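You operate a simulated robot arm through the tools that you are given. There is no shell and no other tool.

The job below is to be done with a simulated robot arm. You get a single attempt, and the scene is never put back.

TASK
Fit the white cable gland, close the junction box and test its seal.
Fine: lock the ring, shut and latch the lid, two strokes of the air plunger; the display must end on TIGHT.

It is judged by the outcome, as a careful person would: the job done as asked, and still so three seconds after it is handed in. It fails if anything else is knocked over, pushed out of place, dropped, spilled or broken. A push-on lid holds only when it is set on centred and level and pressed home; a screw cap is set on level and turned clockwise until tight.

THE ROBOT
A 7-joint arm with a fingered hand, fixed in place. Base frame: the origin is on the floor under the middle of its stand, x ahead of it, y to its left, z up; the work surface is at about z = 80. Lengths are in cm, angles in rad, forces in N, time in s.
With the tool pointing down near the work surface it reaches from about 20 to 80 cm from the base axis. Its first joint turns from -2.897 to 2.897 rad. Payload 4.9 kg.
The tool frame sits at the grasp point between the pads (the TCP): z along the fingers, y along the line on which they close. The tips reach 3.2 cm beyond it. The gripper opens to 19.2 cm; its body begins 8.9 cm behind the TCP. The gripper is a hand of 3 fingers: y runs from the thumb to the fingers, the wrist lies at [0, 0, -26.7] in the tool frame, and closing takes about 1.5 s.
Orientation is that of the tool frame in the base frame, as [roll, pitch, yaw] about the fixed x, y, z axes, in that order (R = Rz(yaw) Ry(pitch) Rx(roll)). With the fingers straight down and closing along the base's y, the tool's x points along the base's -x, its y along +y and its z along -z.

THE INTERFACE
- The arm moves only by the tool arm_command. Its argument "commands" is one flat list of numbers, 6 for each row, row after row: the shift along the tool's x, y, z in cm, then the turn, a rotation vector about the tool's x, y, z in rad. In form: [dx, dy, dz, ax, ay, az, dx, dy, dz, ax, ay, az, ...]. A call has 1 to 20 rows; each row is the pose to reach, as a shift and turn from the pose commanded when the call began, along the tool's axes at that moment. "fingers" is the closure in counts, from 0 (fully open) to 255 (shut), set as the call begins (left out, the last holds). Each row takes 0.2 s and may step no farther than 5 cm and 0.15 rad from the row before; otherwise, or with a gripper value out of range, the whole call is refused. Where a pose cannot be reached the arm comes as near as it can. A force on the tool above 60 N (or 10 N above the force at the start of the call, whichever is more), or a blocked arm, ends the call early, and 0.2 s more pass. Each finger travels about 15.3 cm/s and halts on what it meets, pressing with about 29 N; the grip force reading is that of the motor and also rises with nothing between the fingers. The clock runs only during rows and for 0.2 s after the last one: add rows that repeat a pose to give the fingers time. It gives the time, the measured TCP pose, the force on the tool (base axes), the opening and the grip force at its end, in the units of the frame above (readings bear some noise), with the torque about the TCP (base axes, N m) and any sound that the robot's microphone picked up.
- Cameras (640 x 400 px; columns grow to the right, rows downward): "scene" is fixed at [39.95, 49.86, 146.84]; the picture's right is [-0.97, -0.26, 0.00], its down [-0.13, 0.50, -0.85] and it looks along [0.22, -0.83, -0.52] (base axes); focal length 309 px, centre (320, 200). "wrist" rides on the gripper at [8, -4.6, -11.3] in the tool frame; the picture's right is [0.50, 0.87, 0.00], its down [-0.67, 0.39, -0.63] and it looks along [-0.55, 0.32, 0.78] (tool axes); focal length 226 px, centre (320, 200). There is no depth. A picture from a camera that has moved, and an enlarged one, comes with that camera's place and axes in the base frame and with its lens.
- capture(camera): a new picture of that camera. No time passes.
- move_fingers(finger1, finger2, thumb_bend): sets how far each is bent, from 0 (flat) to 1 (curled in); at 0.3 the hand is open as for a grip, at 0.7 the pads meet at the TCP. One left out holds its place. A second passes; each finger stops where it meets its share of the squeeze, and holds until it gets a number again. A gripper value or a shape takes the hand back. It gives what a move gives, with no picture; readings hold the bend of each and the force on the fingers (four entries, about 0 where the hand has none), thumb and palm.
- set_grasp(shape): the hand has 3 fingers and takes this shape, open, in about a second: jaw (thumb against the fingers, like two jaws); tri (thumb and two fingers); tip (a fingertip pinch); poke (one finger out to press); point (the index stretched); flat (the hand flat); cup (the hand cupped); fist (a fist). The gripper value then closes the fingers along that shape, each until it touches; the sizes above hold for jaw. It gives what a move gives, with no picture.
- zoom(camera, box): a new picture of the part [left, top, right, bottom] of that camera's present view, enlarged. No time passes.
- hand_in(): hands the job in; it is judged then, once.

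Nothing tells you positions but the pictures and the camera data. Unless the task says otherwise, let go and move clear before handing in.

The tools are called after "Emit:" by a JSON object that holds its "method" and its "body". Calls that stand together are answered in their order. arm_command: Moves the arm, as the interface text tells. Its arguments: {"type":"object","properties":{"commands":{"type":"array","items":{"type":"number"}},"fingers":{"type":"number"}},"required":["commands"]} The other tools are called the same way: set_grasp (shape) gives the hand a shape; move_fingers (finger1, finger2, thumb_bend) moves the fingers one by one; capture (camera) takes a picture; zoom (camera, box) takes an enlarged picture of a part of a camera's view; hand_in () hands the job in.

At the start:

```text
t: 0.0
ee_pos: [50.99, -17.35, 121.97]
ee_rot: [3.14, 0.0, 3.141]
ft_force: [-0.1, -0.3, 0.7]
ft_torque: [-0.01, -0.02, 0.0]
width: 19.18
gripper_force: 0.0
shape: jaw
bend: [0.3, 0.3, 0.3]
finger forces: [0.0, 0.1, 0.0, 0.0, 0.0, 0.0]
```

scene: 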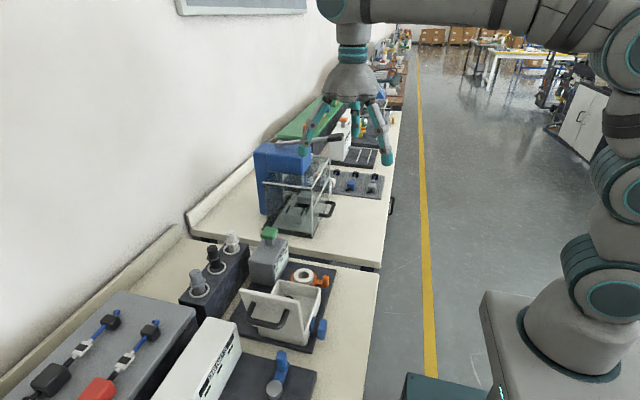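
wrist: 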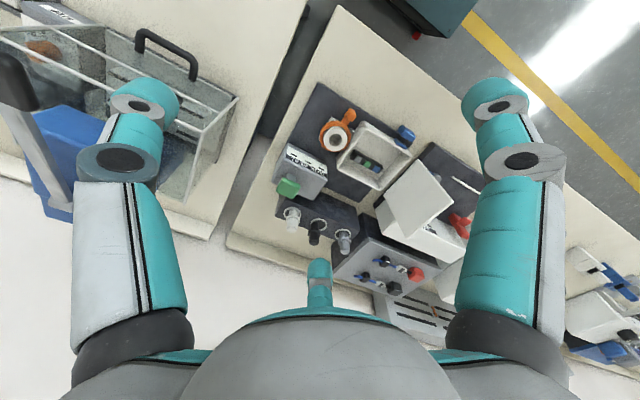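

I see a bench with a junction box on a dark base plate, with an open lid, a grey unit with a green plunger, and a rack of three glands (grey/black/white). I'll zoom in on the details before moving.

Emit:
{"method": "zoom", "body": {"camera": "scene", "box": [170, 210, 350, 322]}}

Emit:
{"method": "zoom", "body": {"camera": "wrist", "box": [250, 80, 450, 280]}}

Emit:
{"method": "zoom", "body": {"camera": "scene", "box": [0, 250, 340, 400]}}

```text
3.56 times, centred on (260, 266) of scene
camera zoom: at [39.95, 49.86, 146.84], right [-0.97, -0.26, 0.0], down [-0.13, 0.5, -0.85], along [0.22, -0.83, -0.52], focal length 1098 px, centre (533, -35)
```

zoom: 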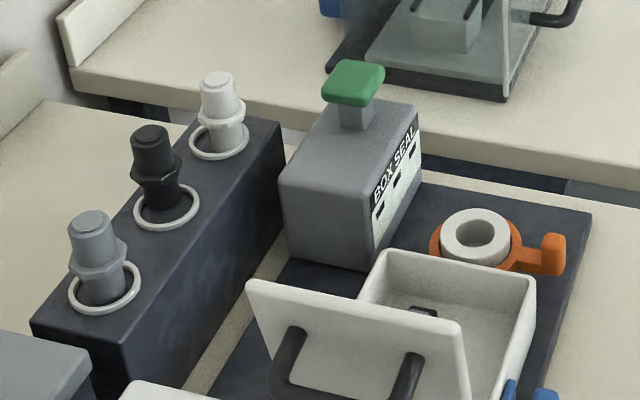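

```text
2.00 times, centred on (350, 180) of wrist
camera zoom: at [42.96, -22.02, 133.17], right [-0.5, 0.87, 0.0], down [0.67, 0.39, 0.63], along [0.55, 0.32, -0.78], focal length 452 px, centre (260, 240)
```

zoom: 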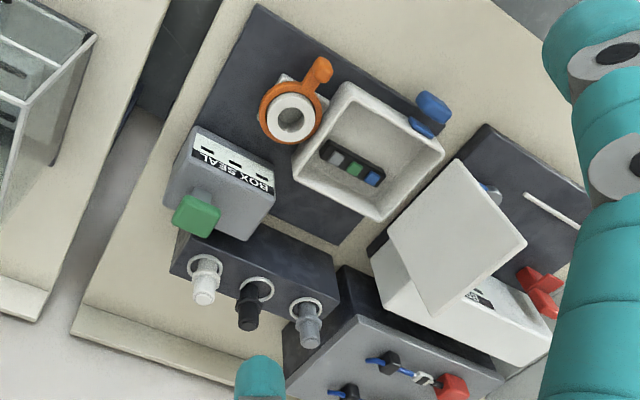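

```text
1.88 times, centred on (170, 325) of scene
camera zoom: at [39.95, 49.86, 146.84], right [-0.97, -0.26, 0.0], down [-0.13, 0.5, -0.85], along [0.22, -0.83, -0.52], focal length 582 px, centre (602, -35)
```

zoom: 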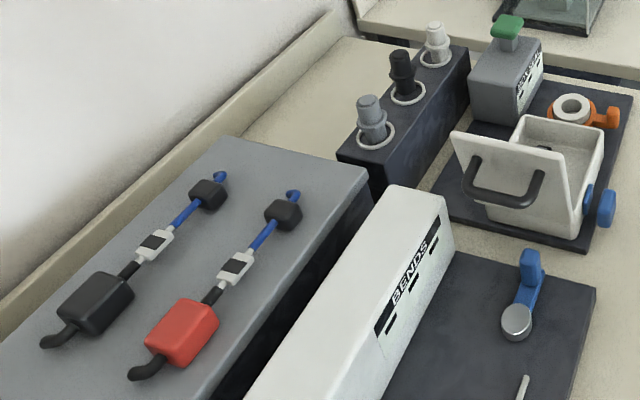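

The white gland stands at the far end of the three-gland rack, next to the BOX SEAL tester. The gland boss, with its orange ring, is around (60, -8, 85). I'll bring the wrist camera over for a closer look.

Emit:
{"method": "arm_command", "body": {"commands": [-0.83, 2.56, 2.33, 0, 0, 0, -1.67, 5.12, 4.67, 0, 0, 0, -2.5, 7.68, 7, 0, 0, 0, -3.33, 10.23, 9.33, 0, 0, 0, -4.17, 12.8, 11.67, 0, 0, 0, -5, 15.35, 14, 0, 0, 0, -5, 15.35, 14, 0, 0, 0]}}

Emit:
{"method": "capture", "body": {"camera": "wrist"}}

Emit:
{"method": "zoom", "body": {"camera": "wrist", "box": [160, 60, 480, 260]}}

```text
t: 1.6
ee_pos: [56.04, -1.99, 107.84]
ee_rot: [-3.141, 0.001, 3.141]
ft_force: [-0.6, -0.9, 0.2]
ft_torque: [0.01, -0.01, -0.03]
width: 19.19
gripper_force: 0.1
shape: jaw
bend: [0.3, 0.3, 0.3]
finger forces: [0.0, 0.0, 0.0, 0.0, 0.1, 0.1]
```

```text
taken
camera wrist: at [47.93, -6.57, 119.13], right [-0.5, 0.87, 0.0], down [0.67, 0.39, 0.63], along [0.55, 0.32, -0.78], focal length 226 px, centre (320, 200)
```

wrist: 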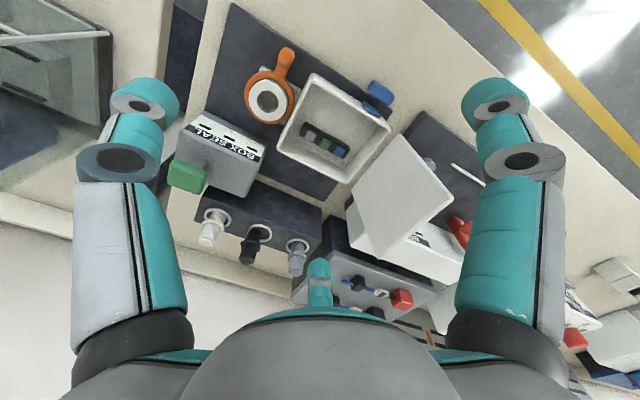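

```text
2.00 times, centred on (320, 160) of wrist
camera zoom: at [47.93, -6.57, 119.13], right [-0.5, 0.87, 0.0], down [0.67, 0.39, 0.63], along [0.55, 0.32, -0.78], focal length 452 px, centre (320, 280)
```

zoom: 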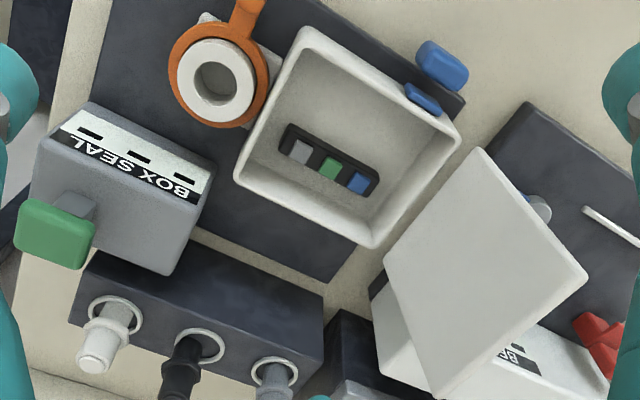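

The box is roughly x 54–66, y -4–9, with its rim at z≈85.6. The boss is at about (59.7, -8.2) and the plunger at about (71.3, -13.6, 93.8). I'll zoom in on the details before going on.

Emit:
{"method": "zoom", "body": {"camera": "wrist", "box": [230, 40, 310, 140]}}

Emit:
{"method": "zoom", "body": {"camera": "wrist", "box": [330, 60, 430, 140]}}

Emit:
{"method": "zoom", "body": {"camera": "wrist", "box": [180, 180, 320, 290]}}

Emit:
{"method": "zoom", "body": {"camera": "scene", "box": [280, 255, 340, 305]}}

Emit:
{"method": "zoom", "body": {"camera": "scene", "box": [230, 275, 340, 355]}}

Emit:
{"method": "zoom", "body": {"camera": "scene", "box": [180, 220, 270, 305]}}

```text
4.00 times, centred on (270, 90) of wrist
camera zoom: at [47.93, -6.57, 119.13], right [-0.5, 0.87, 0.0], down [0.67, 0.39, 0.63], along [0.55, 0.32, -0.78], focal length 904 px, centre (520, 640)
```

zoom: 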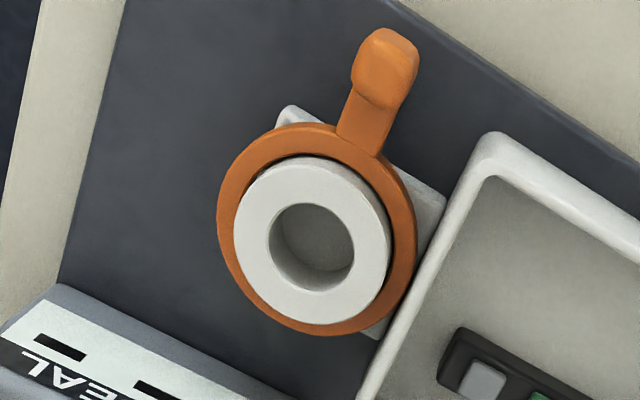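

```text
5.00 times, centred on (380, 100) of wrist
camera zoom: at [47.93, -6.57, 119.13], right [-0.5, 0.87, 0.0], down [0.67, 0.39, 0.63], along [0.55, 0.32, -0.78], focal length 1130 px, centre (20, 700)
```

zoom: 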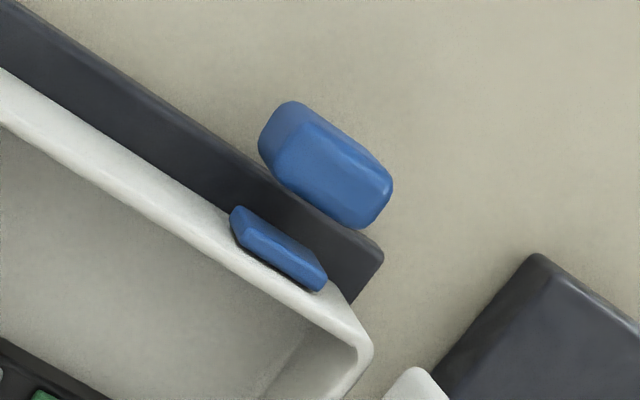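

```text
3.64 times, centred on (250, 235) of wrist
camera zoom: at [47.93, -6.57, 119.13], right [-0.5, 0.87, 0.0], down [0.67, 0.39, 0.63], along [0.55, 0.32, -0.78], focal length 822 px, centre (574, 73)
```

zoom: 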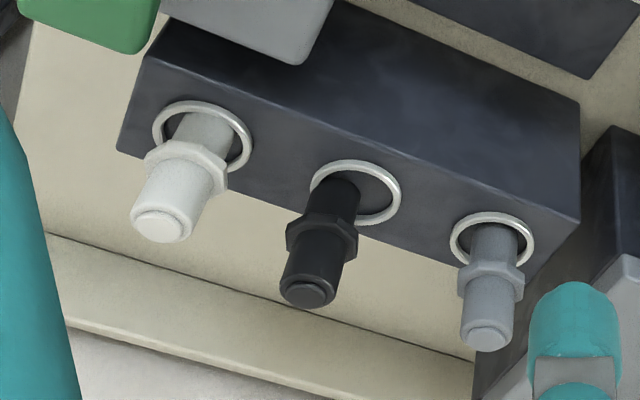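

```text
8.00 times, centred on (310, 280) of scene
camera zoom: at [39.95, 49.86, 146.84], right [-0.97, -0.26, 0.0], down [-0.13, 0.5, -0.85], along [0.22, -0.83, -0.52], focal length 2472 px, centre (400, -440)
```

zoom: 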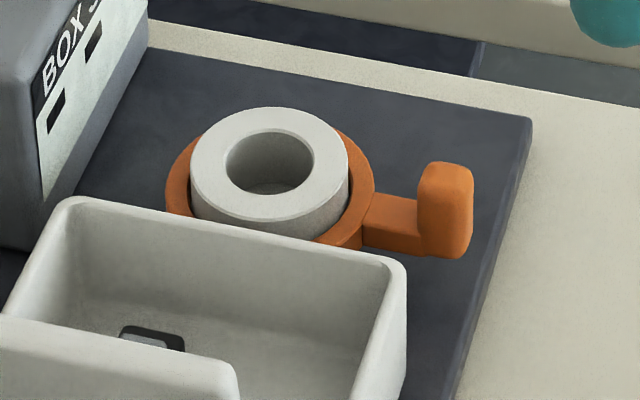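

```text
5.00 times, centred on (285, 315) of scene
camera zoom: at [39.95, 49.86, 146.84], right [-0.97, -0.26, 0.0], down [-0.13, 0.5, -0.85], along [0.22, -0.83, -0.52], focal length 1545 px, centre (495, -375)
```

zoom: 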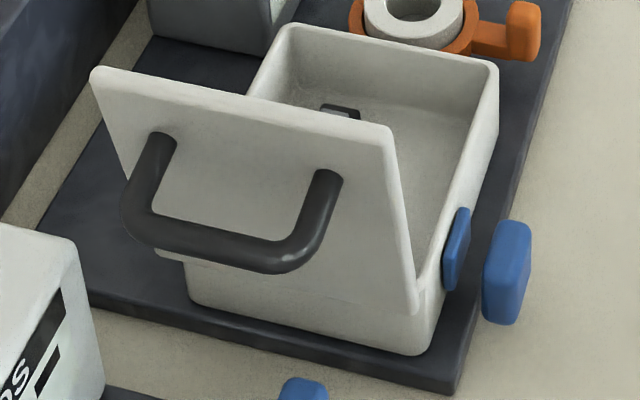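

```text
4.71 times, centred on (225, 262) of scene
camera zoom: at [39.95, 49.86, 146.84], right [-0.97, -0.26, 0.0], down [-0.13, 0.5, -0.85], along [0.22, -0.83, -0.52], focal length 1454 px, centre (767, -94)
```

zoom: 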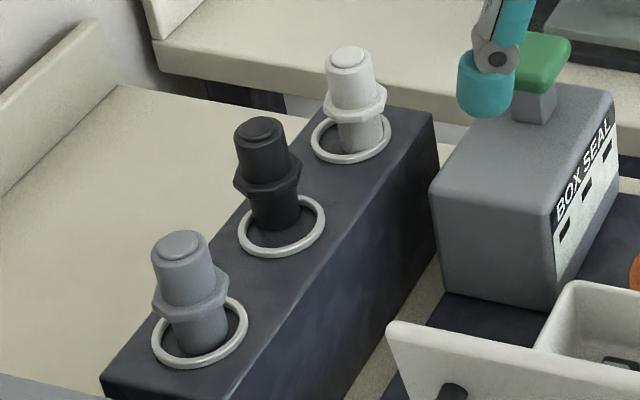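

The gland is at about (80.4, -8.3), with its hex at z≈92.7 and its top at z≈96. Next I need to know how the fingers are laid out, so I'll look at the hand from the scene camera.

Emit:
{"method": "capture", "body": {"camera": "scene"}}

Emit:
{"method": "zoom", "body": {"camera": "scene", "box": [220, 60, 420, 280]}}

```text
taken
```

scene: 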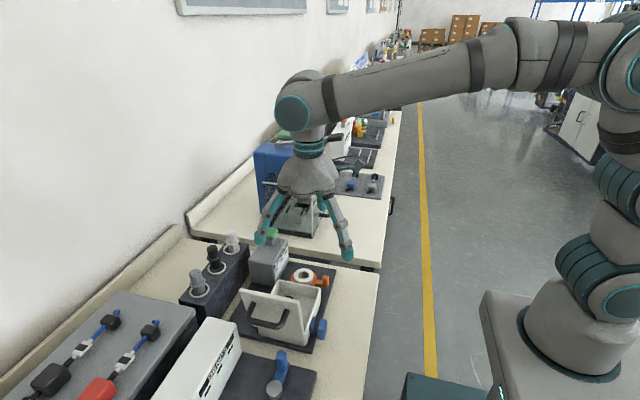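

```text
1.82 times, centred on (320, 170) of scene
camera zoom: at [39.95, 49.86, 146.84], right [-0.97, -0.26, 0.0], down [-0.13, 0.5, -0.85], along [0.22, -0.83, -0.52], focal length 562 px, centre (320, 254)
```

zoom: 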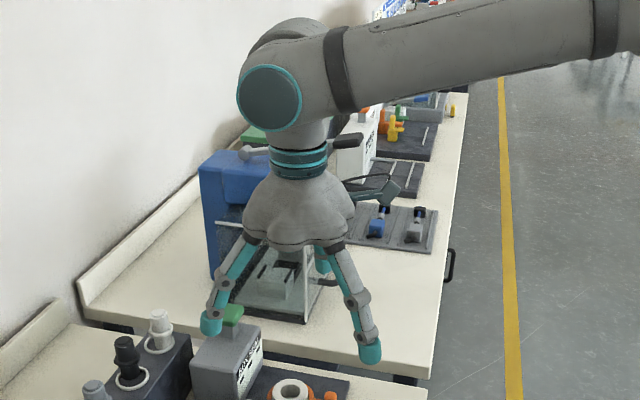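

The hand has three fingers spread about 120° apart. I'll try closing it in free air to see how the fingers travel, then try the other shapes.

Emit:
{"method": "arm_command", "body": {"commands": [0, 0, 0, 0, 0, 0, 0, 0, 0, 0, 0, 0, 0, 0, 0, 0, 0, 0, 0, 0, 0, 0, 0, 0, 0, 0, 0, 0, 0, 0, 0, 0, 0, 0, 0, 0], "fingers": 170}}

Emit:
{"method": "zoom", "body": {"camera": "scene", "box": [240, 140, 380, 260]}}

Emit:
{"method": "capture", "body": {"camera": "wrist"}}

```text
t: 3.0
ee_pos: [56.08, -1.99, 107.82]
ee_rot: [-3.14, -0.001, -3.141]
ft_force: [0.4, -1.2, 0.1]
ft_torque: [0.0, 0.03, -0.01]
width: 6.46
gripper_force: 0.0
shape: jaw
bend: [0.45, 0.45, 0.7]
finger forces: [0.0, 0.0, 0.1, 0.0, 0.1, 0.0]
```

```text
3.33 times, centred on (310, 200) of scene
camera zoom: at [39.95, 49.86, 146.84], right [-0.97, -0.26, 0.0], down [-0.13, 0.5, -0.85], along [0.22, -0.83, -0.52], focal length 1030 px, centre (353, 200)
```

zoom: 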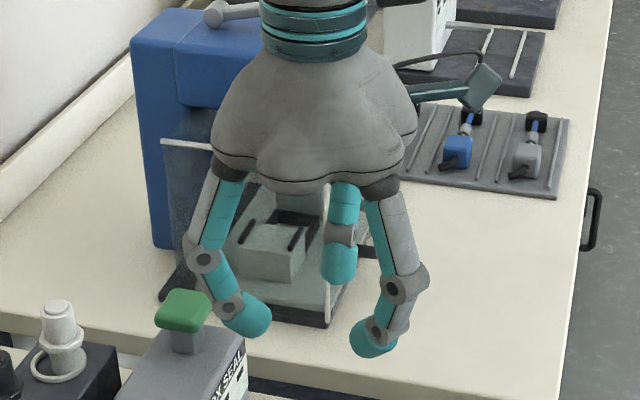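

```text
taken
camera wrist: at [47.93, -6.59, 119.15], right [-0.5, 0.87, 0.0], down [0.67, 0.39, 0.63], along [0.55, 0.32, -0.78], focal length 226 px, centre (320, 200)
```

wrist: 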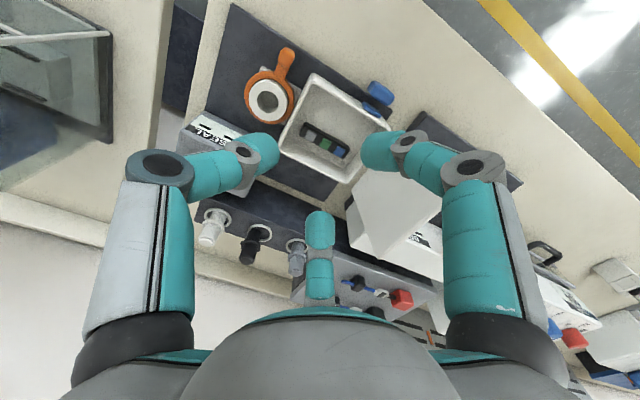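

Emit:
{"method": "arm_command", "body": {"commands": [0, 0, 0, 0, 0, 0, 0, 0, 0, 0, 0, 0, 0, 0, 0, 0, 0, 0, 0, 0, 0, 0, 0, 0, 0, 0, 0, 0, 0, 0, 0, 0, 0, 0, 0, 0], "fingers": 255}}

Emit:
{"method": "zoom", "body": {"camera": "scene", "box": [240, 140, 380, 260]}}

Emit:
{"method": "capture", "body": {"camera": "wrist"}}

Emit:
{"method": "set_grasp", "body": {"shape": "tip"}}

Emit:
{"method": "zoom", "body": {"camera": "scene", "box": [240, 140, 380, 260]}}

Emit:
{"method": "capture", "body": {"camera": "wrist"}}

```text
t: 4.4
ee_pos: [55.98, -1.91, 107.81]
ee_rot: [3.141, -0.001, -3.141]
ft_force: [-0.8, -0.2, 0.6]
ft_torque: [0.03, 0.01, -0.02]
width: 0.0
gripper_force: 28.9
shape: jaw
bend: [0.7, 0.7, 0.7]
finger forces: [0.0, 0.0, 0.1, 0.0, 0.1, 0.1]
```

```text
3.33 times, centred on (310, 200) of scene
camera zoom: at [39.95, 49.86, 146.84], right [-0.97, -0.26, 0.0], down [-0.13, 0.5, -0.85], along [0.22, -0.83, -0.52], focal length 1030 px, centre (353, 200)
```

zoom: 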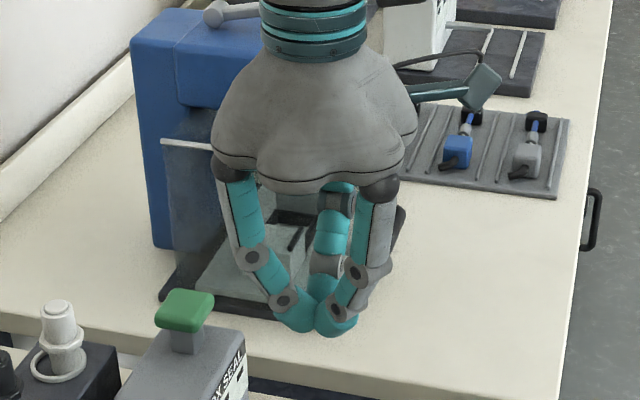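

```text
taken
camera wrist: at [47.93, -6.59, 119.15], right [-0.5, 0.87, 0.0], down [0.67, 0.39, 0.63], along [0.55, 0.32, -0.78], focal length 226 px, centre (320, 200)
```

wrist: 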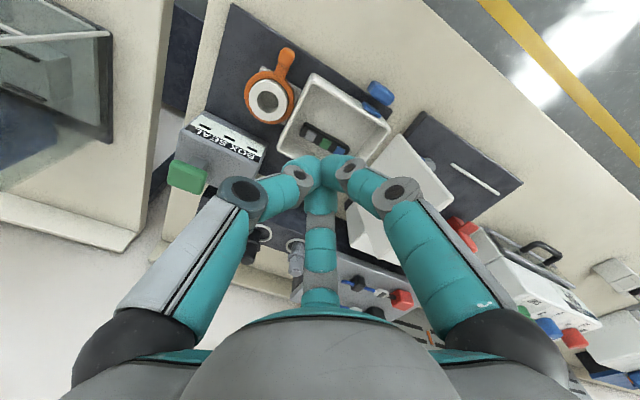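

```text
t: 5.3
ee_pos: [56.06, -1.91, 107.82]
ee_rot: [3.141, -0.001, 3.141]
ft_force: [-0.3, 0.1, -0.6]
ft_torque: [0.01, -0.01, -0.01]
width: 19.2
gripper_force: 0.1
shape: tip
bend: [0.3, 0.3, 0.3]
finger forces: [0.0, 0.1, 0.0, 0.0, 0.1, 0.0]
```

```text
3.33 times, centred on (310, 200) of scene
camera zoom: at [39.95, 49.86, 146.84], right [-0.97, -0.26, 0.0], down [-0.13, 0.5, -0.85], along [0.22, -0.83, -0.52], focal length 1030 px, centre (353, 200)
```

zoom: 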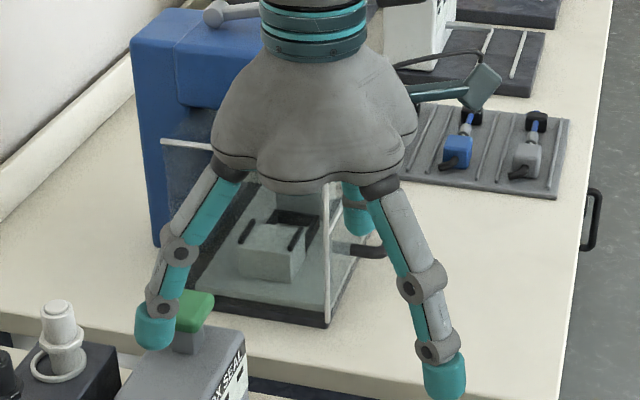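

```text
taken
camera wrist: at [47.93, -6.59, 119.15], right [-0.5, 0.87, 0.0], down [0.67, 0.39, 0.63], along [0.55, 0.32, -0.78], focal length 226 px, centre (320, 200)
```

wrist: 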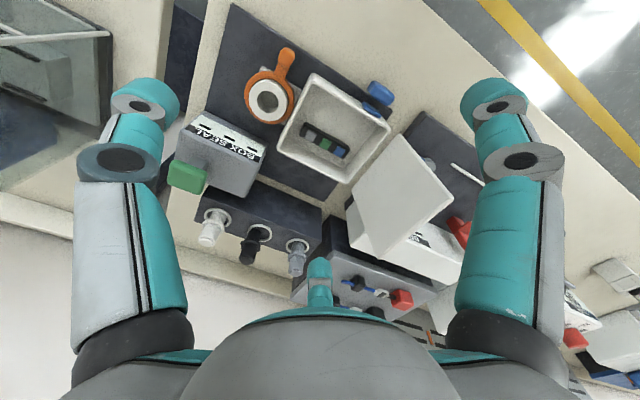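

Emit:
{"method": "arm_command", "body": {"commands": [0, 0, 0, 0, 0, 0, 0, 0, 0, 0, 0, 0, 0, 0, 0, 0, 0, 0, 0, 0, 0, 0, 0, 0], "fingers": 150}}

Emit:
{"method": "set_grasp", "body": {"shape": "tri"}}

Emit:
{"method": "arm_command", "body": {"commands": [0, 0, 0, 0, 0, 0, 0, 0, 0, 0, 0, 0, 0, 0, 0, 0, 0, 0, 0, 0, 0, 0, 0, 0], "fingers": 150}}

Emit:
{"method": "capture", "body": {"camera": "wrist"}}

Emit:
{"method": "set_grasp", "body": {"shape": "poke"}}

Emit:
{"method": "zoom", "body": {"camera": "scene", "box": [240, 140, 380, 260]}}

Emit:
{"method": "capture", "body": {"camera": "wrist"}}

Emit:
{"method": "set_grasp", "body": {"shape": "fist"}}

Emit:
{"method": "zoom", "body": {"camera": "scene", "box": [240, 140, 380, 260]}}

```text
t: 6.3
ee_pos: [56.05, -2.03, 107.8]
ee_rot: [-3.14, -0.001, -3.139]
ft_force: [-0.2, -0.4, -0.9]
ft_torque: [-0.01, -0.01, -0.01]
width: 7.95
gripper_force: 0.0
shape: tip
bend: [0.41, 0.41, 0.7]
finger forces: [0.0, 0.0, 0.1, 0.0, 0.0, 0.0]
```

```text
t: 7.2
ee_pos: [56.02, -1.83, 107.81]
ee_rot: [-3.141, 0.001, 3.141]
ft_force: [0.7, 0.9, -0.5]
ft_torque: [0.02, -0.02, 0.02]
width: 19.19
gripper_force: 0.1
shape: tri
bend: [0.3, 0.3, 0.3]
finger forces: [0.1, 0.0, 0.0, 0.0, 0.0, 0.0]
```

```text
t: 8.2
ee_pos: [56.05, -1.94, 107.81]
ee_rot: [-3.141, -0.001, -3.141]
ft_force: [0.5, 0.6, 0.6]
ft_torque: [0.02, -0.04, -0.01]
width: 7.96
gripper_force: 0.0
shape: tri
bend: [0.41, 0.41, 0.7]
finger forces: [0.0, 0.0, 0.0, 0.0, 0.1, 0.0]
```

```text
taken
camera wrist: at [47.93, -6.59, 119.15], right [-0.5, 0.87, 0.0], down [0.67, 0.39, 0.63], along [0.55, 0.32, -0.78], focal length 226 px, centre (320, 200)
```

wrist: 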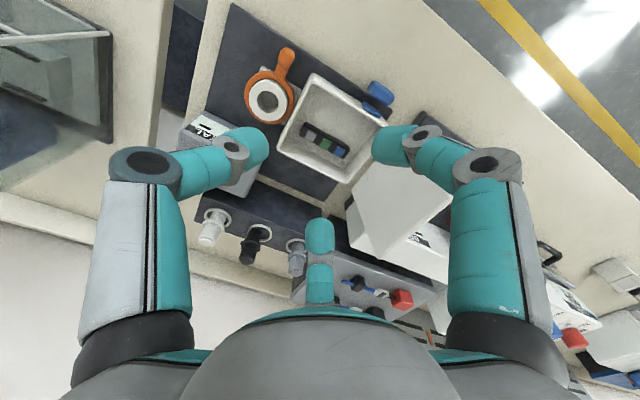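

```text
t: 9.1
ee_pos: [56.0, -1.98, 107.95]
ee_rot: [3.141, -0.001, -3.141]
ft_force: [0.3, 1.0, -0.7]
ft_torque: [-0.02, 0.0, 0.0]
width: 0.0
gripper_force: 0.2
shape: poke
bend: [1.0, 1.0, 0.91]
finger forces: [0.0, 0.1, 0.0, 0.0, 0.0, 0.0]
```

```text
3.33 times, centred on (310, 200) of scene
camera zoom: at [39.95, 49.86, 146.84], right [-0.97, -0.26, 0.0], down [-0.13, 0.5, -0.85], along [0.22, -0.83, -0.52], focal length 1030 px, centre (353, 200)
```

zoom: 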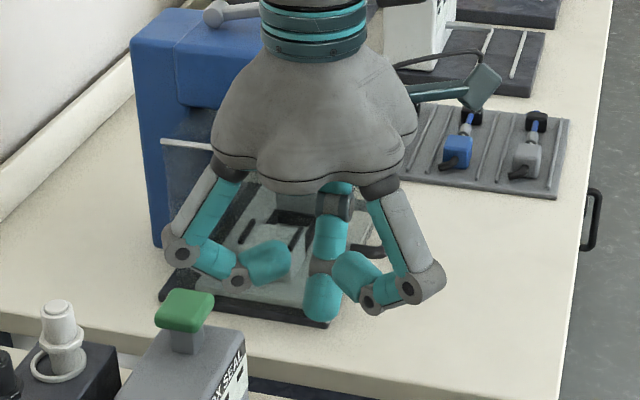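

```text
taken
camera wrist: at [47.93, -6.59, 119.15], right [-0.5, 0.87, 0.0], down [0.67, 0.39, 0.63], along [0.55, 0.32, -0.78], focal length 226 px, centre (320, 200)
```

wrist: 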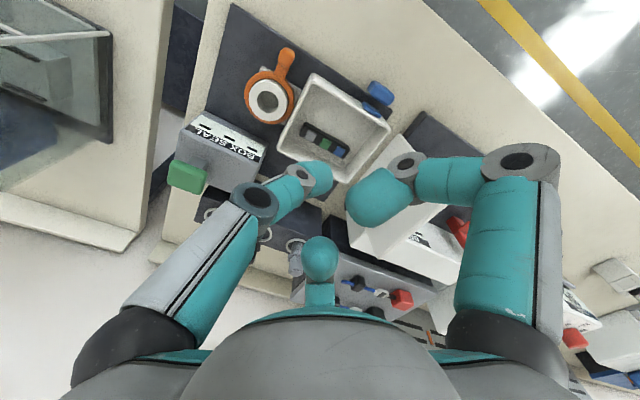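

```text
t: 10.0
ee_pos: [56.06, -1.94, 107.89]
ee_rot: [-3.141, -0.001, 3.141]
ft_force: [0.1, 1.1, 0.0]
ft_torque: [-0.01, -0.02, 0.01]
width: 0.0
gripper_force: 0.1
shape: fist
bend: [1.0, 1.0, 0.63]
finger forces: [0.0, 0.1, 0.0, 0.0, 0.2, 0.0]
```

```text
3.33 times, centred on (310, 200) of scene
camera zoom: at [39.95, 49.86, 146.84], right [-0.97, -0.26, 0.0], down [-0.13, 0.5, -0.85], along [0.22, -0.83, -0.52], focal length 1030 px, centre (353, 200)
```

zoom: 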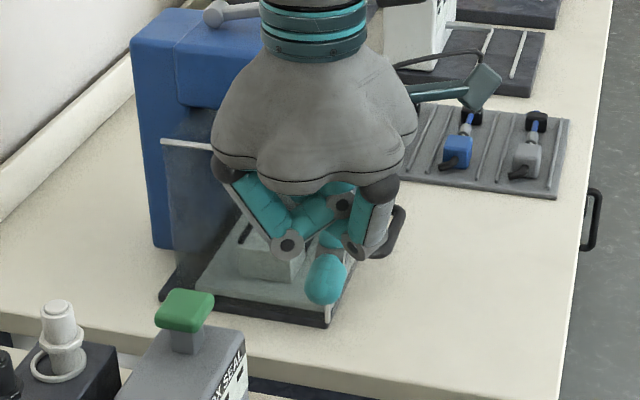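

I'll close all three fingers evenly to about a gland's diameter and measure where the fingertips would touch relative to the TCP.

Emit:
{"method": "set_grasp", "body": {"shape": "tri"}}

Emit:
{"method": "move_fingers", "body": {"finger1": 0.6, "finger2": 0.6, "thumb_bend": 0.6}}

Emit:
{"method": "zoom", "body": {"camera": "scene", "box": [280, 190, 340, 240]}}

Emit:
{"method": "zoom", "body": {"camera": "wrist", "box": [220, 100, 420, 250]}}

```text
t: 10.9
ee_pos: [56.0, -1.95, 107.79]
ee_rot: [-3.141, -0.001, 3.14]
ft_force: [-0.4, 0.1, 0.4]
ft_torque: [0.0, -0.01, -0.01]
width: 19.18
gripper_force: 0.0
shape: tri
bend: [0.3, 0.3, 0.3]
finger forces: [0.1, 0.0, 0.1, 0.0, 0.1, 0.0]
```

```text
t: 11.9
ee_pos: [56.0, -1.93, 107.94]
ee_rot: [-3.141, 0.0, -3.141]
ft_force: [0.6, 0.0, 0.5]
ft_torque: [0.02, 0.05, 0.0]
width: 4.23
gripper_force: 0.1
shape: fingers
bend: [0.6, 0.6, 0.6]
finger forces: [0.0, 0.0, 0.1, 0.0, 0.0, 0.0]
```

```text
8.00 times, centred on (310, 215) of scene
camera zoom: at [39.95, 49.86, 146.84], right [-0.97, -0.26, 0.0], down [-0.13, 0.5, -0.85], along [0.22, -0.83, -0.52], focal length 2472 px, centre (400, 80)
```

zoom: 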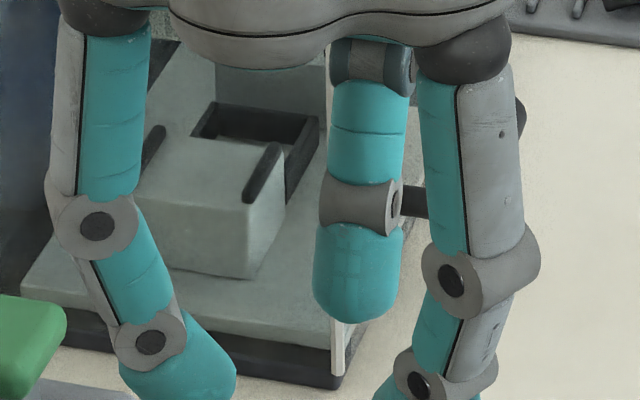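

```text
2.67 times, centred on (320, 175) of wrist
camera zoom: at [47.93, -6.59, 119.15], right [-0.5, 0.87, 0.0], down [0.67, 0.39, 0.63], along [0.55, 0.32, -0.78], focal length 603 px, centre (320, 267)
```

zoom: 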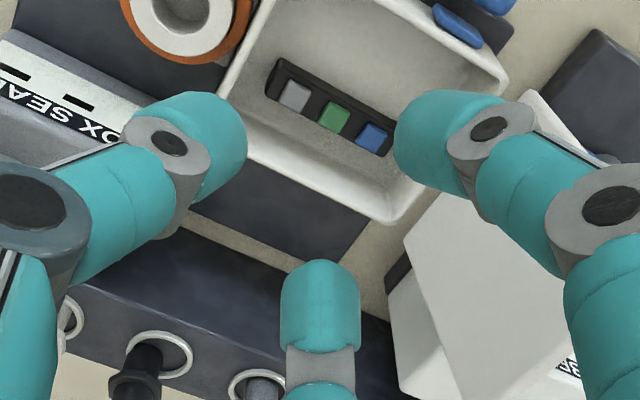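

Emit:
{"method": "move_fingers", "body": {"finger1": 0.65, "finger2": 0.65, "thumb_bend": 0.65}}

Emit:
{"method": "zoom", "body": {"camera": "scene", "box": [270, 190, 350, 250]}}

Emit:
{"method": "zoom", "body": {"camera": "wrist", "box": [220, 100, 420, 250]}}

```text
t: 12.9
ee_pos: [56.06, -1.94, 107.9]
ee_rot: [-3.14, -0.001, 3.141]
ft_force: [-0.3, 1.1, -0.4]
ft_torque: [-0.02, 0.03, -0.01]
width: 2.19
gripper_force: 0.0
shape: fingers
bend: [0.65, 0.65, 0.65]
finger forces: [0.0, 0.0, 0.0, 0.1, 0.1, 0.1]
```

```text
6.67 times, centred on (310, 220) of scene
camera zoom: at [39.95, 49.86, 146.84], right [-0.97, -0.26, 0.0], down [-0.13, 0.5, -0.85], along [0.22, -0.83, -0.52], focal length 2060 px, centre (387, 67)
```

zoom: 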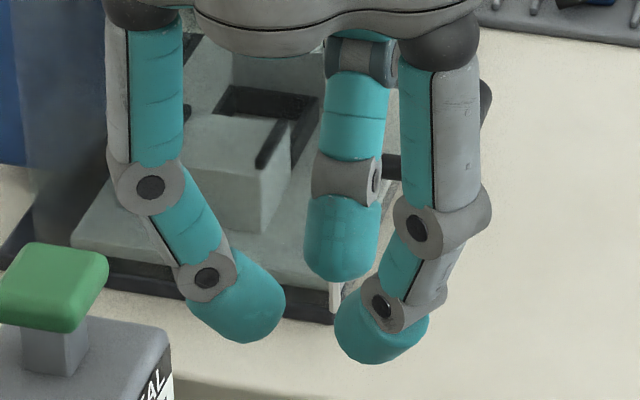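

```text
2.67 times, centred on (320, 175) of wrist
camera zoom: at [47.93, -6.59, 119.15], right [-0.5, 0.87, 0.0], down [0.67, 0.39, 0.63], along [0.55, 0.32, -0.78], focal length 603 px, centre (320, 267)
```

zoom: 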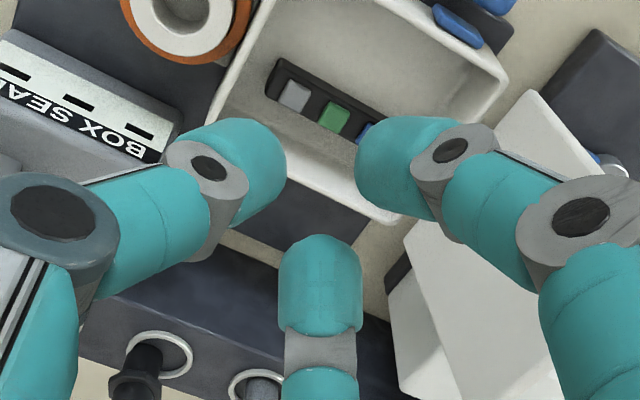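

Closed evenly, the fingertips meet about 2.7 cm below the TCP. I'll set a moderate opening and move above the white gland.

Emit:
{"method": "move_fingers", "body": {"finger1": 0.52, "finger2": 0.52, "thumb_bend": 0.52}}

Emit:
{"method": "arm_command", "body": {"commands": [-4, -1.05, 0, 0, 0, 0, -8, -2.1, 0, 0, 0, 0, -12, -3.15, 0, 0, 0, 0, -16, -4.2, 0, 0, 0, 0, -20, -5.25, 0, 0, 0, 0, -24.4, -6.3, 0, 0, 0, 0, -24.4, -6.3, 0, 0, 0, 0]}}

Emit:
{"method": "zoom", "body": {"camera": "wrist", "box": [200, 80, 440, 260]}}

Emit:
{"method": "zoom", "body": {"camera": "scene", "box": [160, 130, 320, 290]}}

```text
t: 13.9
ee_pos: [55.95, -1.97, 107.84]
ee_rot: [3.142, 0.001, -3.141]
ft_force: [0.0, 1.1, 0.2]
ft_torque: [0.0, -0.03, -0.01]
width: 7.53
gripper_force: 0.0
shape: fingers
bend: [0.52, 0.52, 0.52]
finger forces: [0.1, 0.1, 0.1, 0.0, 0.1, 0.0]
```

```text
t: 15.5
ee_pos: [76.76, -8.16, 106.57]
ee_rot: [3.14, 0.002, -3.139]
ft_force: [0.4, 0.3, 1.2]
ft_torque: [-0.02, -0.07, -0.02]
width: 7.55
gripper_force: 0.1
shape: fingers
bend: [0.52, 0.52, 0.52]
finger forces: [0.0, 0.1, 0.0, 0.1, 0.0, 0.1]
out of reach, approached as far as the arm can: row 6, 7
```

```text
2.22 times, centred on (320, 170) of wrist
camera zoom: at [68.7, -12.79, 117.83], right [-0.5, 0.87, 0.0], down [0.67, 0.39, 0.63], along [0.55, 0.32, -0.77], focal length 502 px, centre (320, 267)
```

zoom: 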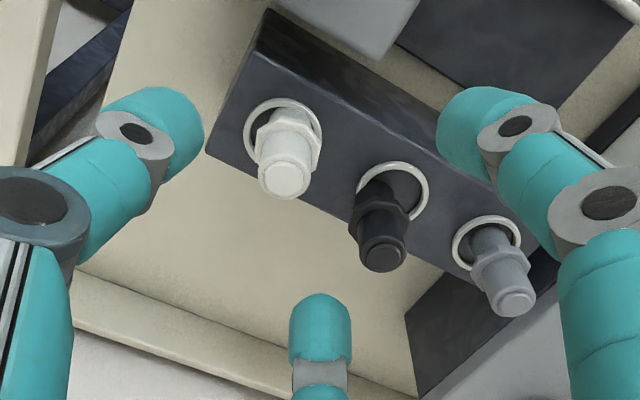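

```text
2.50 times, centred on (240, 210) of scene
camera zoom: at [39.95, 49.86, 146.84], right [-0.97, -0.26, 0.0], down [-0.13, 0.5, -0.85], along [0.22, -0.83, -0.52], focal length 772 px, centre (520, 175)
```

zoom: 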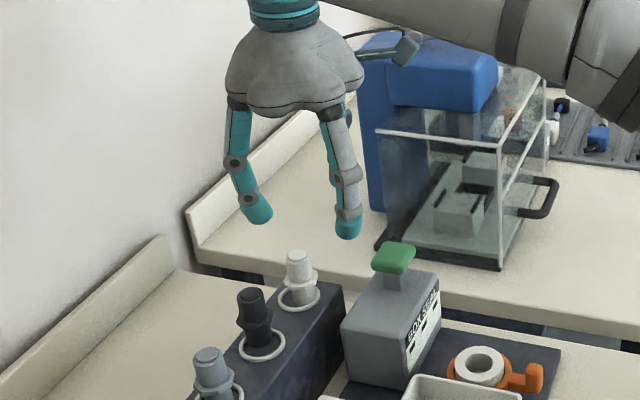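

The vertical reach stops at about x=77, short of the gland at about (80.2, -8.2). I'll tilt the hand outward by 0.15 rad and lower it to the pre-grasp height.

Emit:
{"method": "arm_command", "body": {"commands": [0.3, 0.05, 1.9, 0, -0.075, 0, 0.6, 0.1, 3.85, 0, -0.15, 0, 0.6, 0.1, 3.85, 0, -0.15, 0, 0.6, 0.1, 3.85, 0, -0.15, 0]}}

```text
t: 16.5
ee_pos: [76.09, -8.07, 102.57]
ee_rot: [3.141, 0.149, -3.141]
ft_force: [0.0, -1.0, 0.4]
ft_torque: [0.02, -0.01, 0.0]
width: 7.54
gripper_force: 0.1
shape: fingers
bend: [0.52, 0.52, 0.52]
finger forces: [0.0, 0.0, 0.1, 0.0, 0.0, 0.1]
```

Emit:
{"method": "arm_command", "body": {"commands": [-1.9, -0.06, -0.18, 0, 0, 0, -3.85, -0.13, -0.36, 0, 0, 0, -3.85, -0.13, -0.36, 0, 0, 0]}}

Emit:
{"method": "zoom", "body": {"camera": "wrist", "box": [200, 80, 440, 260]}}

Emit:
{"method": "zoom", "body": {"camera": "scene", "box": [180, 160, 300, 260]}}

```text
t: 17.3
ee_pos: [79.98, -8.3, 103.34]
ee_rot: [3.14, 0.152, 3.142]
ft_force: [-0.3, 0.2, 0.0]
ft_torque: [0.01, 0.01, 0.0]
width: 7.54
gripper_force: 0.2
shape: fingers
bend: [0.52, 0.52, 0.52]
finger forces: [0.0, 0.1, 0.0, 0.0, 0.1, 0.0]
```

```text
2.22 times, centred on (320, 170) of wrist
camera zoom: at [70.3, -12.92, 113.36], right [-0.5, 0.87, -0.07], down [0.57, 0.39, 0.72], along [0.66, 0.32, -0.69], focal length 502 px, centre (320, 267)
```

zoom: 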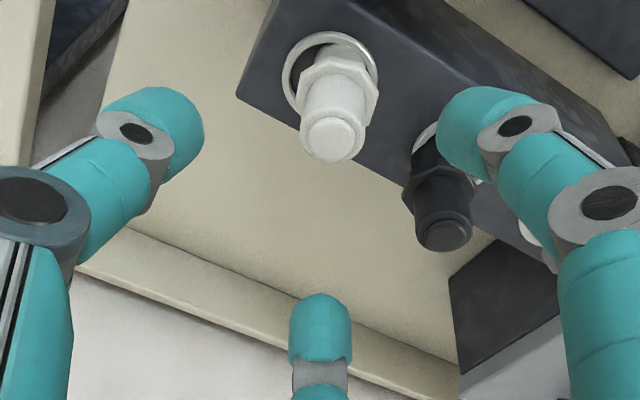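

```text
4.00 times, centred on (240, 210) of scene
camera zoom: at [39.95, 49.86, 146.84], right [-0.97, -0.26, 0.0], down [-0.13, 0.5, -0.85], along [0.22, -0.83, -0.52], focal length 1236 px, centre (640, 160)
```

zoom: 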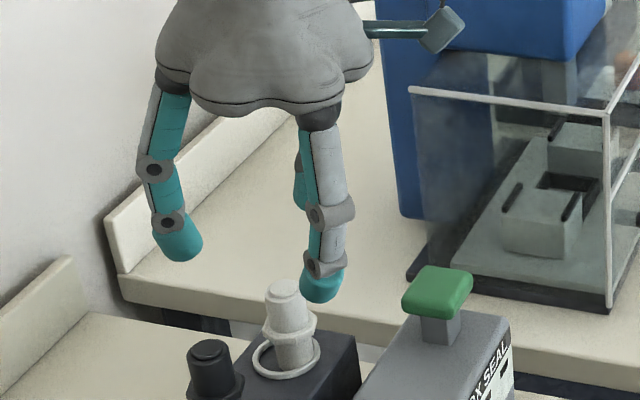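

I can reach it with the tilt. The gland is confirmed at about (80.3, -8.2), so I'm lowering around it with the fingers open.

Emit:
{"method": "arm_command", "body": {"commands": [0.18, 0, 1.2, 0, 0, 0, 0.37, 0.03, 2.4, 0, 0, 0, 0.55, 0.05, 3.6, 0, 0, 0, 0.72, 0.05, 4.75, 0, 0, 0, 0.72, 0.05, 4.75, 0, 0, 0]}}

Emit:
{"method": "zoom", "body": {"camera": "wrist", "box": [200, 80, 440, 260]}}

Emit:
{"method": "zoom", "body": {"camera": "scene", "box": [200, 200, 270, 260]}}

```text
t: 18.5
ee_pos: [79.88, -8.16, 98.64]
ee_rot: [3.141, 0.15, 3.14]
ft_force: [0.2, -0.6, -0.8]
ft_torque: [-0.01, -0.02, 0.0]
width: 7.54
gripper_force: 0.1
shape: fingers
bend: [0.52, 0.52, 0.52]
finger forces: [0.0, 0.1, 0.0, 0.0, 0.0, 0.0]
```

```text
2.22 times, centred on (320, 170) of wrist
camera zoom: at [70.22, -12.86, 108.6], right [-0.5, 0.87, -0.07], down [0.57, 0.39, 0.72], along [0.66, 0.32, -0.68], focal length 502 px, centre (320, 267)
```

zoom: 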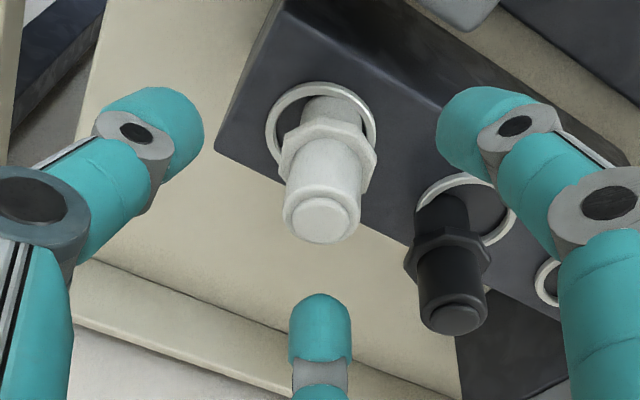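

```text
6.67 times, centred on (235, 230) of scene
camera zoom: at [39.95, 49.86, 146.84], right [-0.97, -0.26, 0.0], down [-0.13, 0.5, -0.85], along [0.22, -0.83, -0.52], focal length 2060 px, centre (887, 0)
```

zoom: 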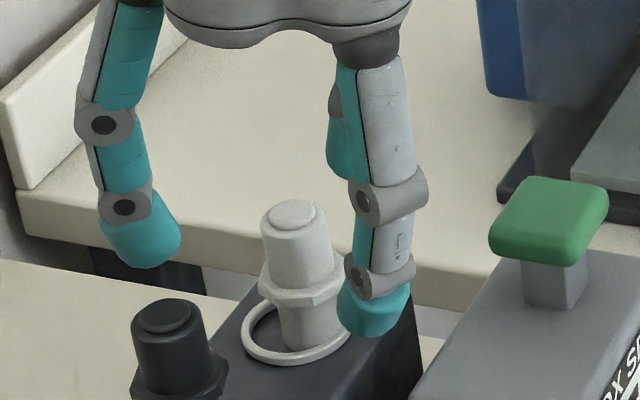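

The gland is centred between the fingers. I'll lower 1 cm more and close all three fingers evenly.

Emit:
{"method": "arm_command", "body": {"commands": [0.08, 0, 0.5, 0, 0, 0, 0.15, 0, 1.0, 0, 0, 0, 0.15, 0, 1.0, 0, 0, 0]}}

Emit:
{"method": "move_fingers", "body": {"finger1": 0.6, "finger2": 0.6, "thumb_bend": 0.6}}

Emit:
{"method": "zoom", "body": {"camera": "wrist", "box": [200, 80, 440, 260]}}

Emit:
{"method": "zoom", "body": {"camera": "scene", "box": [200, 200, 270, 260]}}

```text
t: 19.3
ee_pos: [79.9, -8.24, 97.67]
ee_rot: [-3.141, 0.15, 3.141]
ft_force: [-0.6, 0.1, 0.2]
ft_torque: [0.0, 0.01, 0.02]
width: 7.54
gripper_force: 0.0
shape: fingers
bend: [0.52, 0.52, 0.52]
finger forces: [0.0, 0.1, 0.0, 0.0, 0.1, 0.0]
```

```text
t: 20.3
ee_pos: [79.81, -8.26, 97.7]
ee_rot: [3.141, 0.151, 3.141]
ft_force: [-0.1, 0.4, 1.0]
ft_torque: [0.01, 0.02, 0.0]
width: 4.25
gripper_force: 0.1
shape: fingers
bend: [0.6, 0.6, 0.6]
finger forces: [0.0, 0.1, 0.0, 0.1, 0.0, 0.0]
```

```text
2.22 times, centred on (320, 170) of wrist
camera zoom: at [70.21, -12.86, 107.61], right [-0.5, 0.87, -0.07], down [0.57, 0.39, 0.72], along [0.66, 0.32, -0.69], focal length 502 px, centre (320, 267)
```

zoom: 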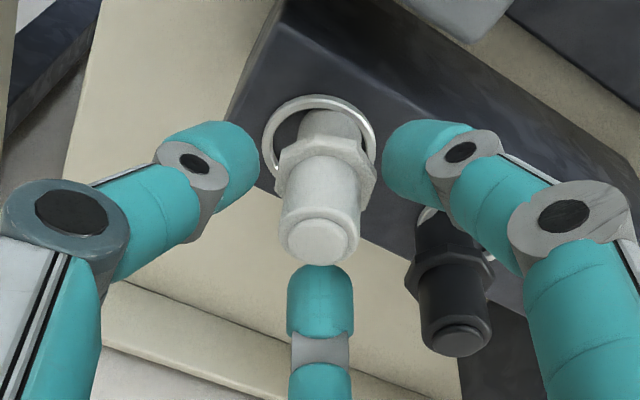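

```text
6.67 times, centred on (235, 230) of scene
camera zoom: at [39.95, 49.86, 146.84], right [-0.97, -0.26, 0.0], down [-0.13, 0.5, -0.85], along [0.22, -0.83, -0.52], focal length 2060 px, centre (887, 0)
```

zoom: 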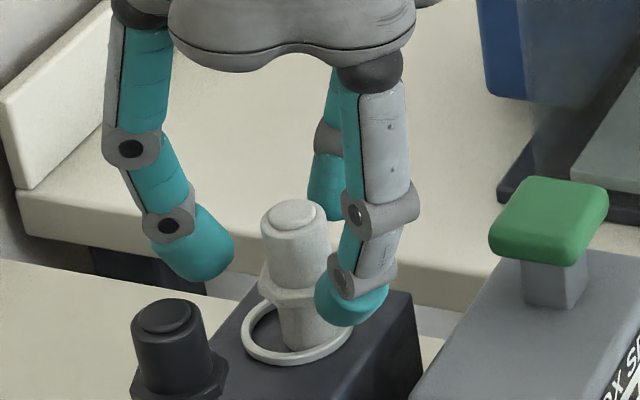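

The fingertips sit a little low, near the hex flange. I'll raise 0.9 cm so they grip the upper cylinder, then close.

Emit:
{"method": "arm_command", "body": {"commands": [-0.07, 0, -0.45, 0, 0, 0, -0.135, 0, -0.89, 0, 0, 0, -0.135, 0, -0.89, 0, 0, 0]}}

Emit:
{"method": "move_fingers", "body": {"finger1": 0.72, "finger2": 0.72, "thumb_bend": 0.72}}

Emit:
{"method": "zoom", "body": {"camera": "wrist", "box": [200, 80, 440, 260]}}

Emit:
{"method": "zoom", "body": {"camera": "scene", "box": [200, 200, 270, 260]}}

```text
t: 21.1
ee_pos: [79.94, -8.17, 98.6]
ee_rot: [3.141, 0.15, -3.139]
ft_force: [0.3, 0.6, -0.1]
ft_torque: [0.0, 0.02, -0.02]
width: 4.27
gripper_force: 0.1
shape: fingers
bend: [0.6, 0.6, 0.6]
finger forces: [0.0, 0.0, 0.0, 0.0, 0.0, 0.0]
```

```text
t: 22.1
ee_pos: [79.84, -8.19, 98.45]
ee_rot: [-3.141, 0.148, -3.14]
ft_force: [0.2, 0.6, -1.6]
ft_torque: [-0.01, 0.02, 0.03]
width: 1.95
gripper_force: 14.2
shape: fingers
bend: [0.65, 0.65, 0.67]
finger forces: [9.3, 8.9, 0.0, 0.0, 10.3, 0.1]
```

```text
2.22 times, centred on (320, 170) of wrist
camera zoom: at [70.18, -12.84, 108.5], right [-0.5, 0.87, -0.07], down [0.57, 0.39, 0.72], along [0.66, 0.32, -0.69], focal length 502 px, centre (320, 267)
```

zoom: 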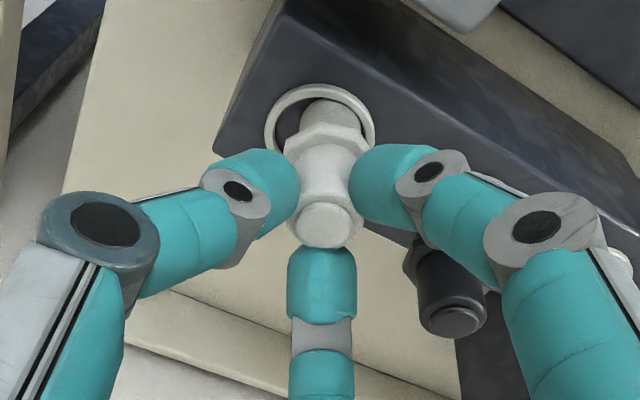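

```text
6.67 times, centred on (235, 230) of scene
camera zoom: at [39.95, 49.86, 146.84], right [-0.97, -0.26, 0.0], down [-0.13, 0.5, -0.85], along [0.22, -0.83, -0.52], focal length 2060 px, centre (887, 0)
```

zoom: 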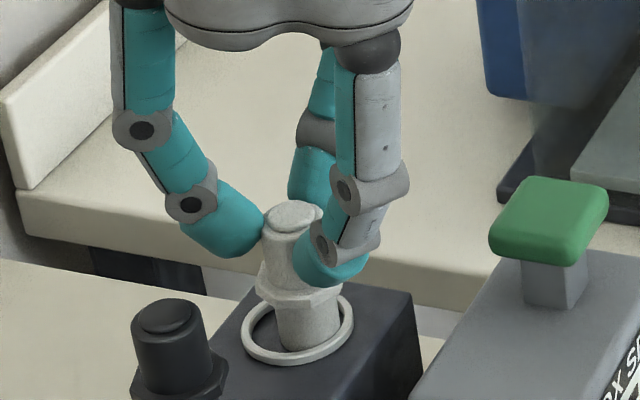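

All three fingers hold the gland with about 9–10 N each. I'll lift it straight up, slowly.

Emit:
{"method": "arm_command", "body": {"commands": [-0.07, 0, -0.49, 0, 0, 0, -0.15, 0, -0.99, 0, 0, 0, -0.3, 0, -1.98, 0, 0, 0, -0.45, 0, -2.97, 0, 0, 0, -0.6, 0, -3.96, 0, 0, 0, -0.6, 0, -3.96, 0, 0, 0]}}

Emit:
{"method": "zoom", "body": {"camera": "wrist", "box": [200, 80, 440, 260]}}

Emit:
{"method": "zoom", "body": {"camera": "scene", "box": [190, 180, 280, 260]}}

```text
t: 23.5
ee_pos: [79.91, -8.22, 102.48]
ee_rot: [-3.14, 0.15, -3.141]
ft_force: [-1.1, 0.1, -0.7]
ft_torque: [0.01, -0.01, 0.0]
width: 1.94
gripper_force: 14.2
shape: fingers
bend: [0.65, 0.65, 0.67]
finger forces: [9.2, 9.0, 0.0, 0.0, 10.2, 0.1]
```

```text
2.22 times, centred on (320, 170) of wrist
camera zoom: at [70.2, -12.88, 112.44], right [-0.5, 0.87, -0.07], down [0.57, 0.39, 0.72], along [0.66, 0.32, -0.69], focal length 502 px, centre (320, 267)
```

zoom: 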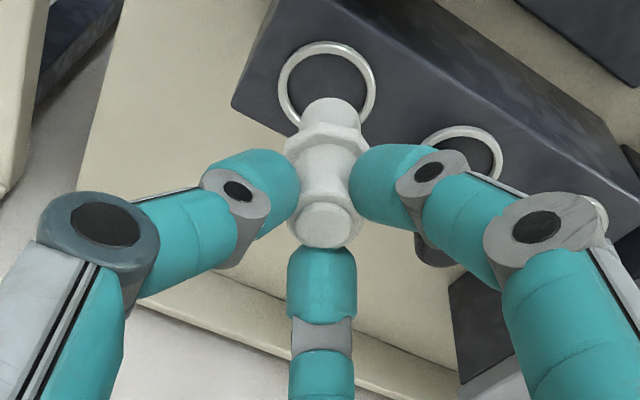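

```text
5.00 times, centred on (235, 220) of scene
camera zoom: at [39.95, 49.86, 146.84], right [-0.97, -0.26, 0.0], down [-0.13, 0.5, -0.85], along [0.22, -0.83, -0.52], focal length 1545 px, centre (745, 100)
```

zoom: 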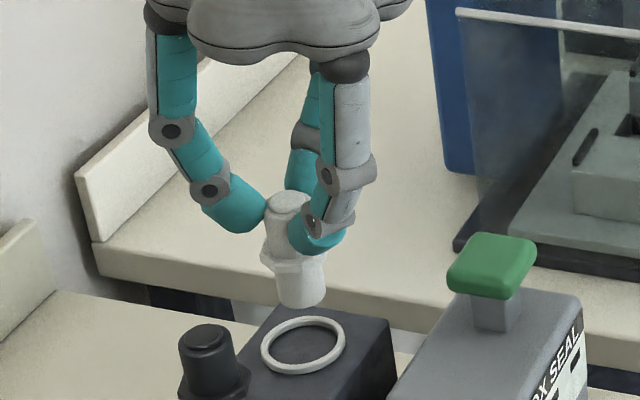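

The gland is free of the rack and held firmly. I'm carrying it level to above the boss.

Emit:
{"method": "arm_command", "body": {"commands": [2.53, 0, -0.38, 0, 0, 0, 5.05, 0, -0.76, 0, 0, 0, 7.58, 0, -1.15, 0, 0, 0, 10.1, 0, -1.53, 0, 0, 0, 12.64, 0, -1.91, 0, 0, 0, 15.16, -0.05, -2.29, 0, 0, 0, 17.7, -0.1, -2.67, 0, 0, 0, 20.22, -0.1, -3.05, 0, 0, 0, 20.22, -0.1, -3.05, 0, 0, 0]}}

Emit:
{"method": "capture", "body": {"camera": "wrist"}}

Emit:
{"method": "zoom", "body": {"camera": "scene", "box": [240, 180, 360, 300]}}

```text
t: 25.5
ee_pos: [59.48, -8.43, 102.44]
ee_rot: [-3.14, 0.152, -3.14]
ft_force: [-0.3, -0.5, -0.7]
ft_torque: [-0.03, -0.02, -0.02]
width: 1.92
gripper_force: 13.8
shape: fingers
bend: [0.65, 0.65, 0.67]
finger forces: [9.1, 8.9, 0.1, 0.0, 10.1, 0.0]
```

```text
taken
camera wrist: at [49.66, -12.99, 112.37], right [-0.5, 0.87, -0.07], down [0.57, 0.39, 0.72], along [0.66, 0.32, -0.69], focal length 226 px, centre (320, 200)
```

wrist: 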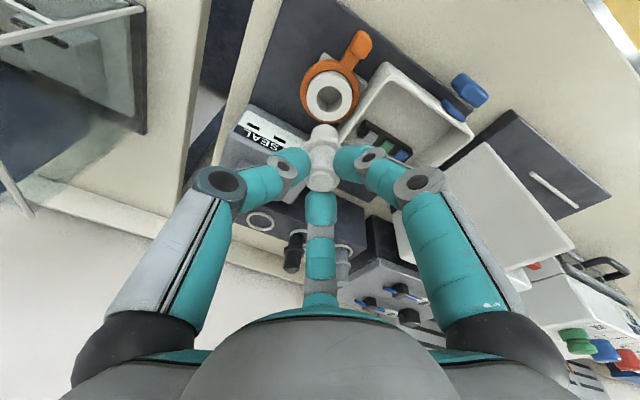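

```text
3.33 times, centred on (300, 240) of scene
camera zoom: at [39.95, 49.86, 146.84], right [-0.97, -0.26, 0.0], down [-0.13, 0.5, -0.85], along [0.22, -0.83, -0.52], focal length 1030 px, centre (387, 67)
```

zoom: 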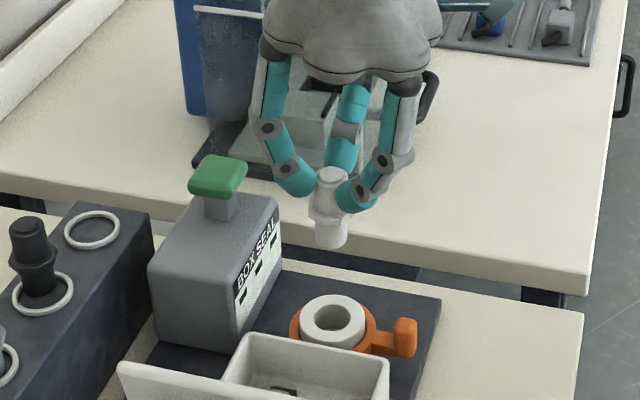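

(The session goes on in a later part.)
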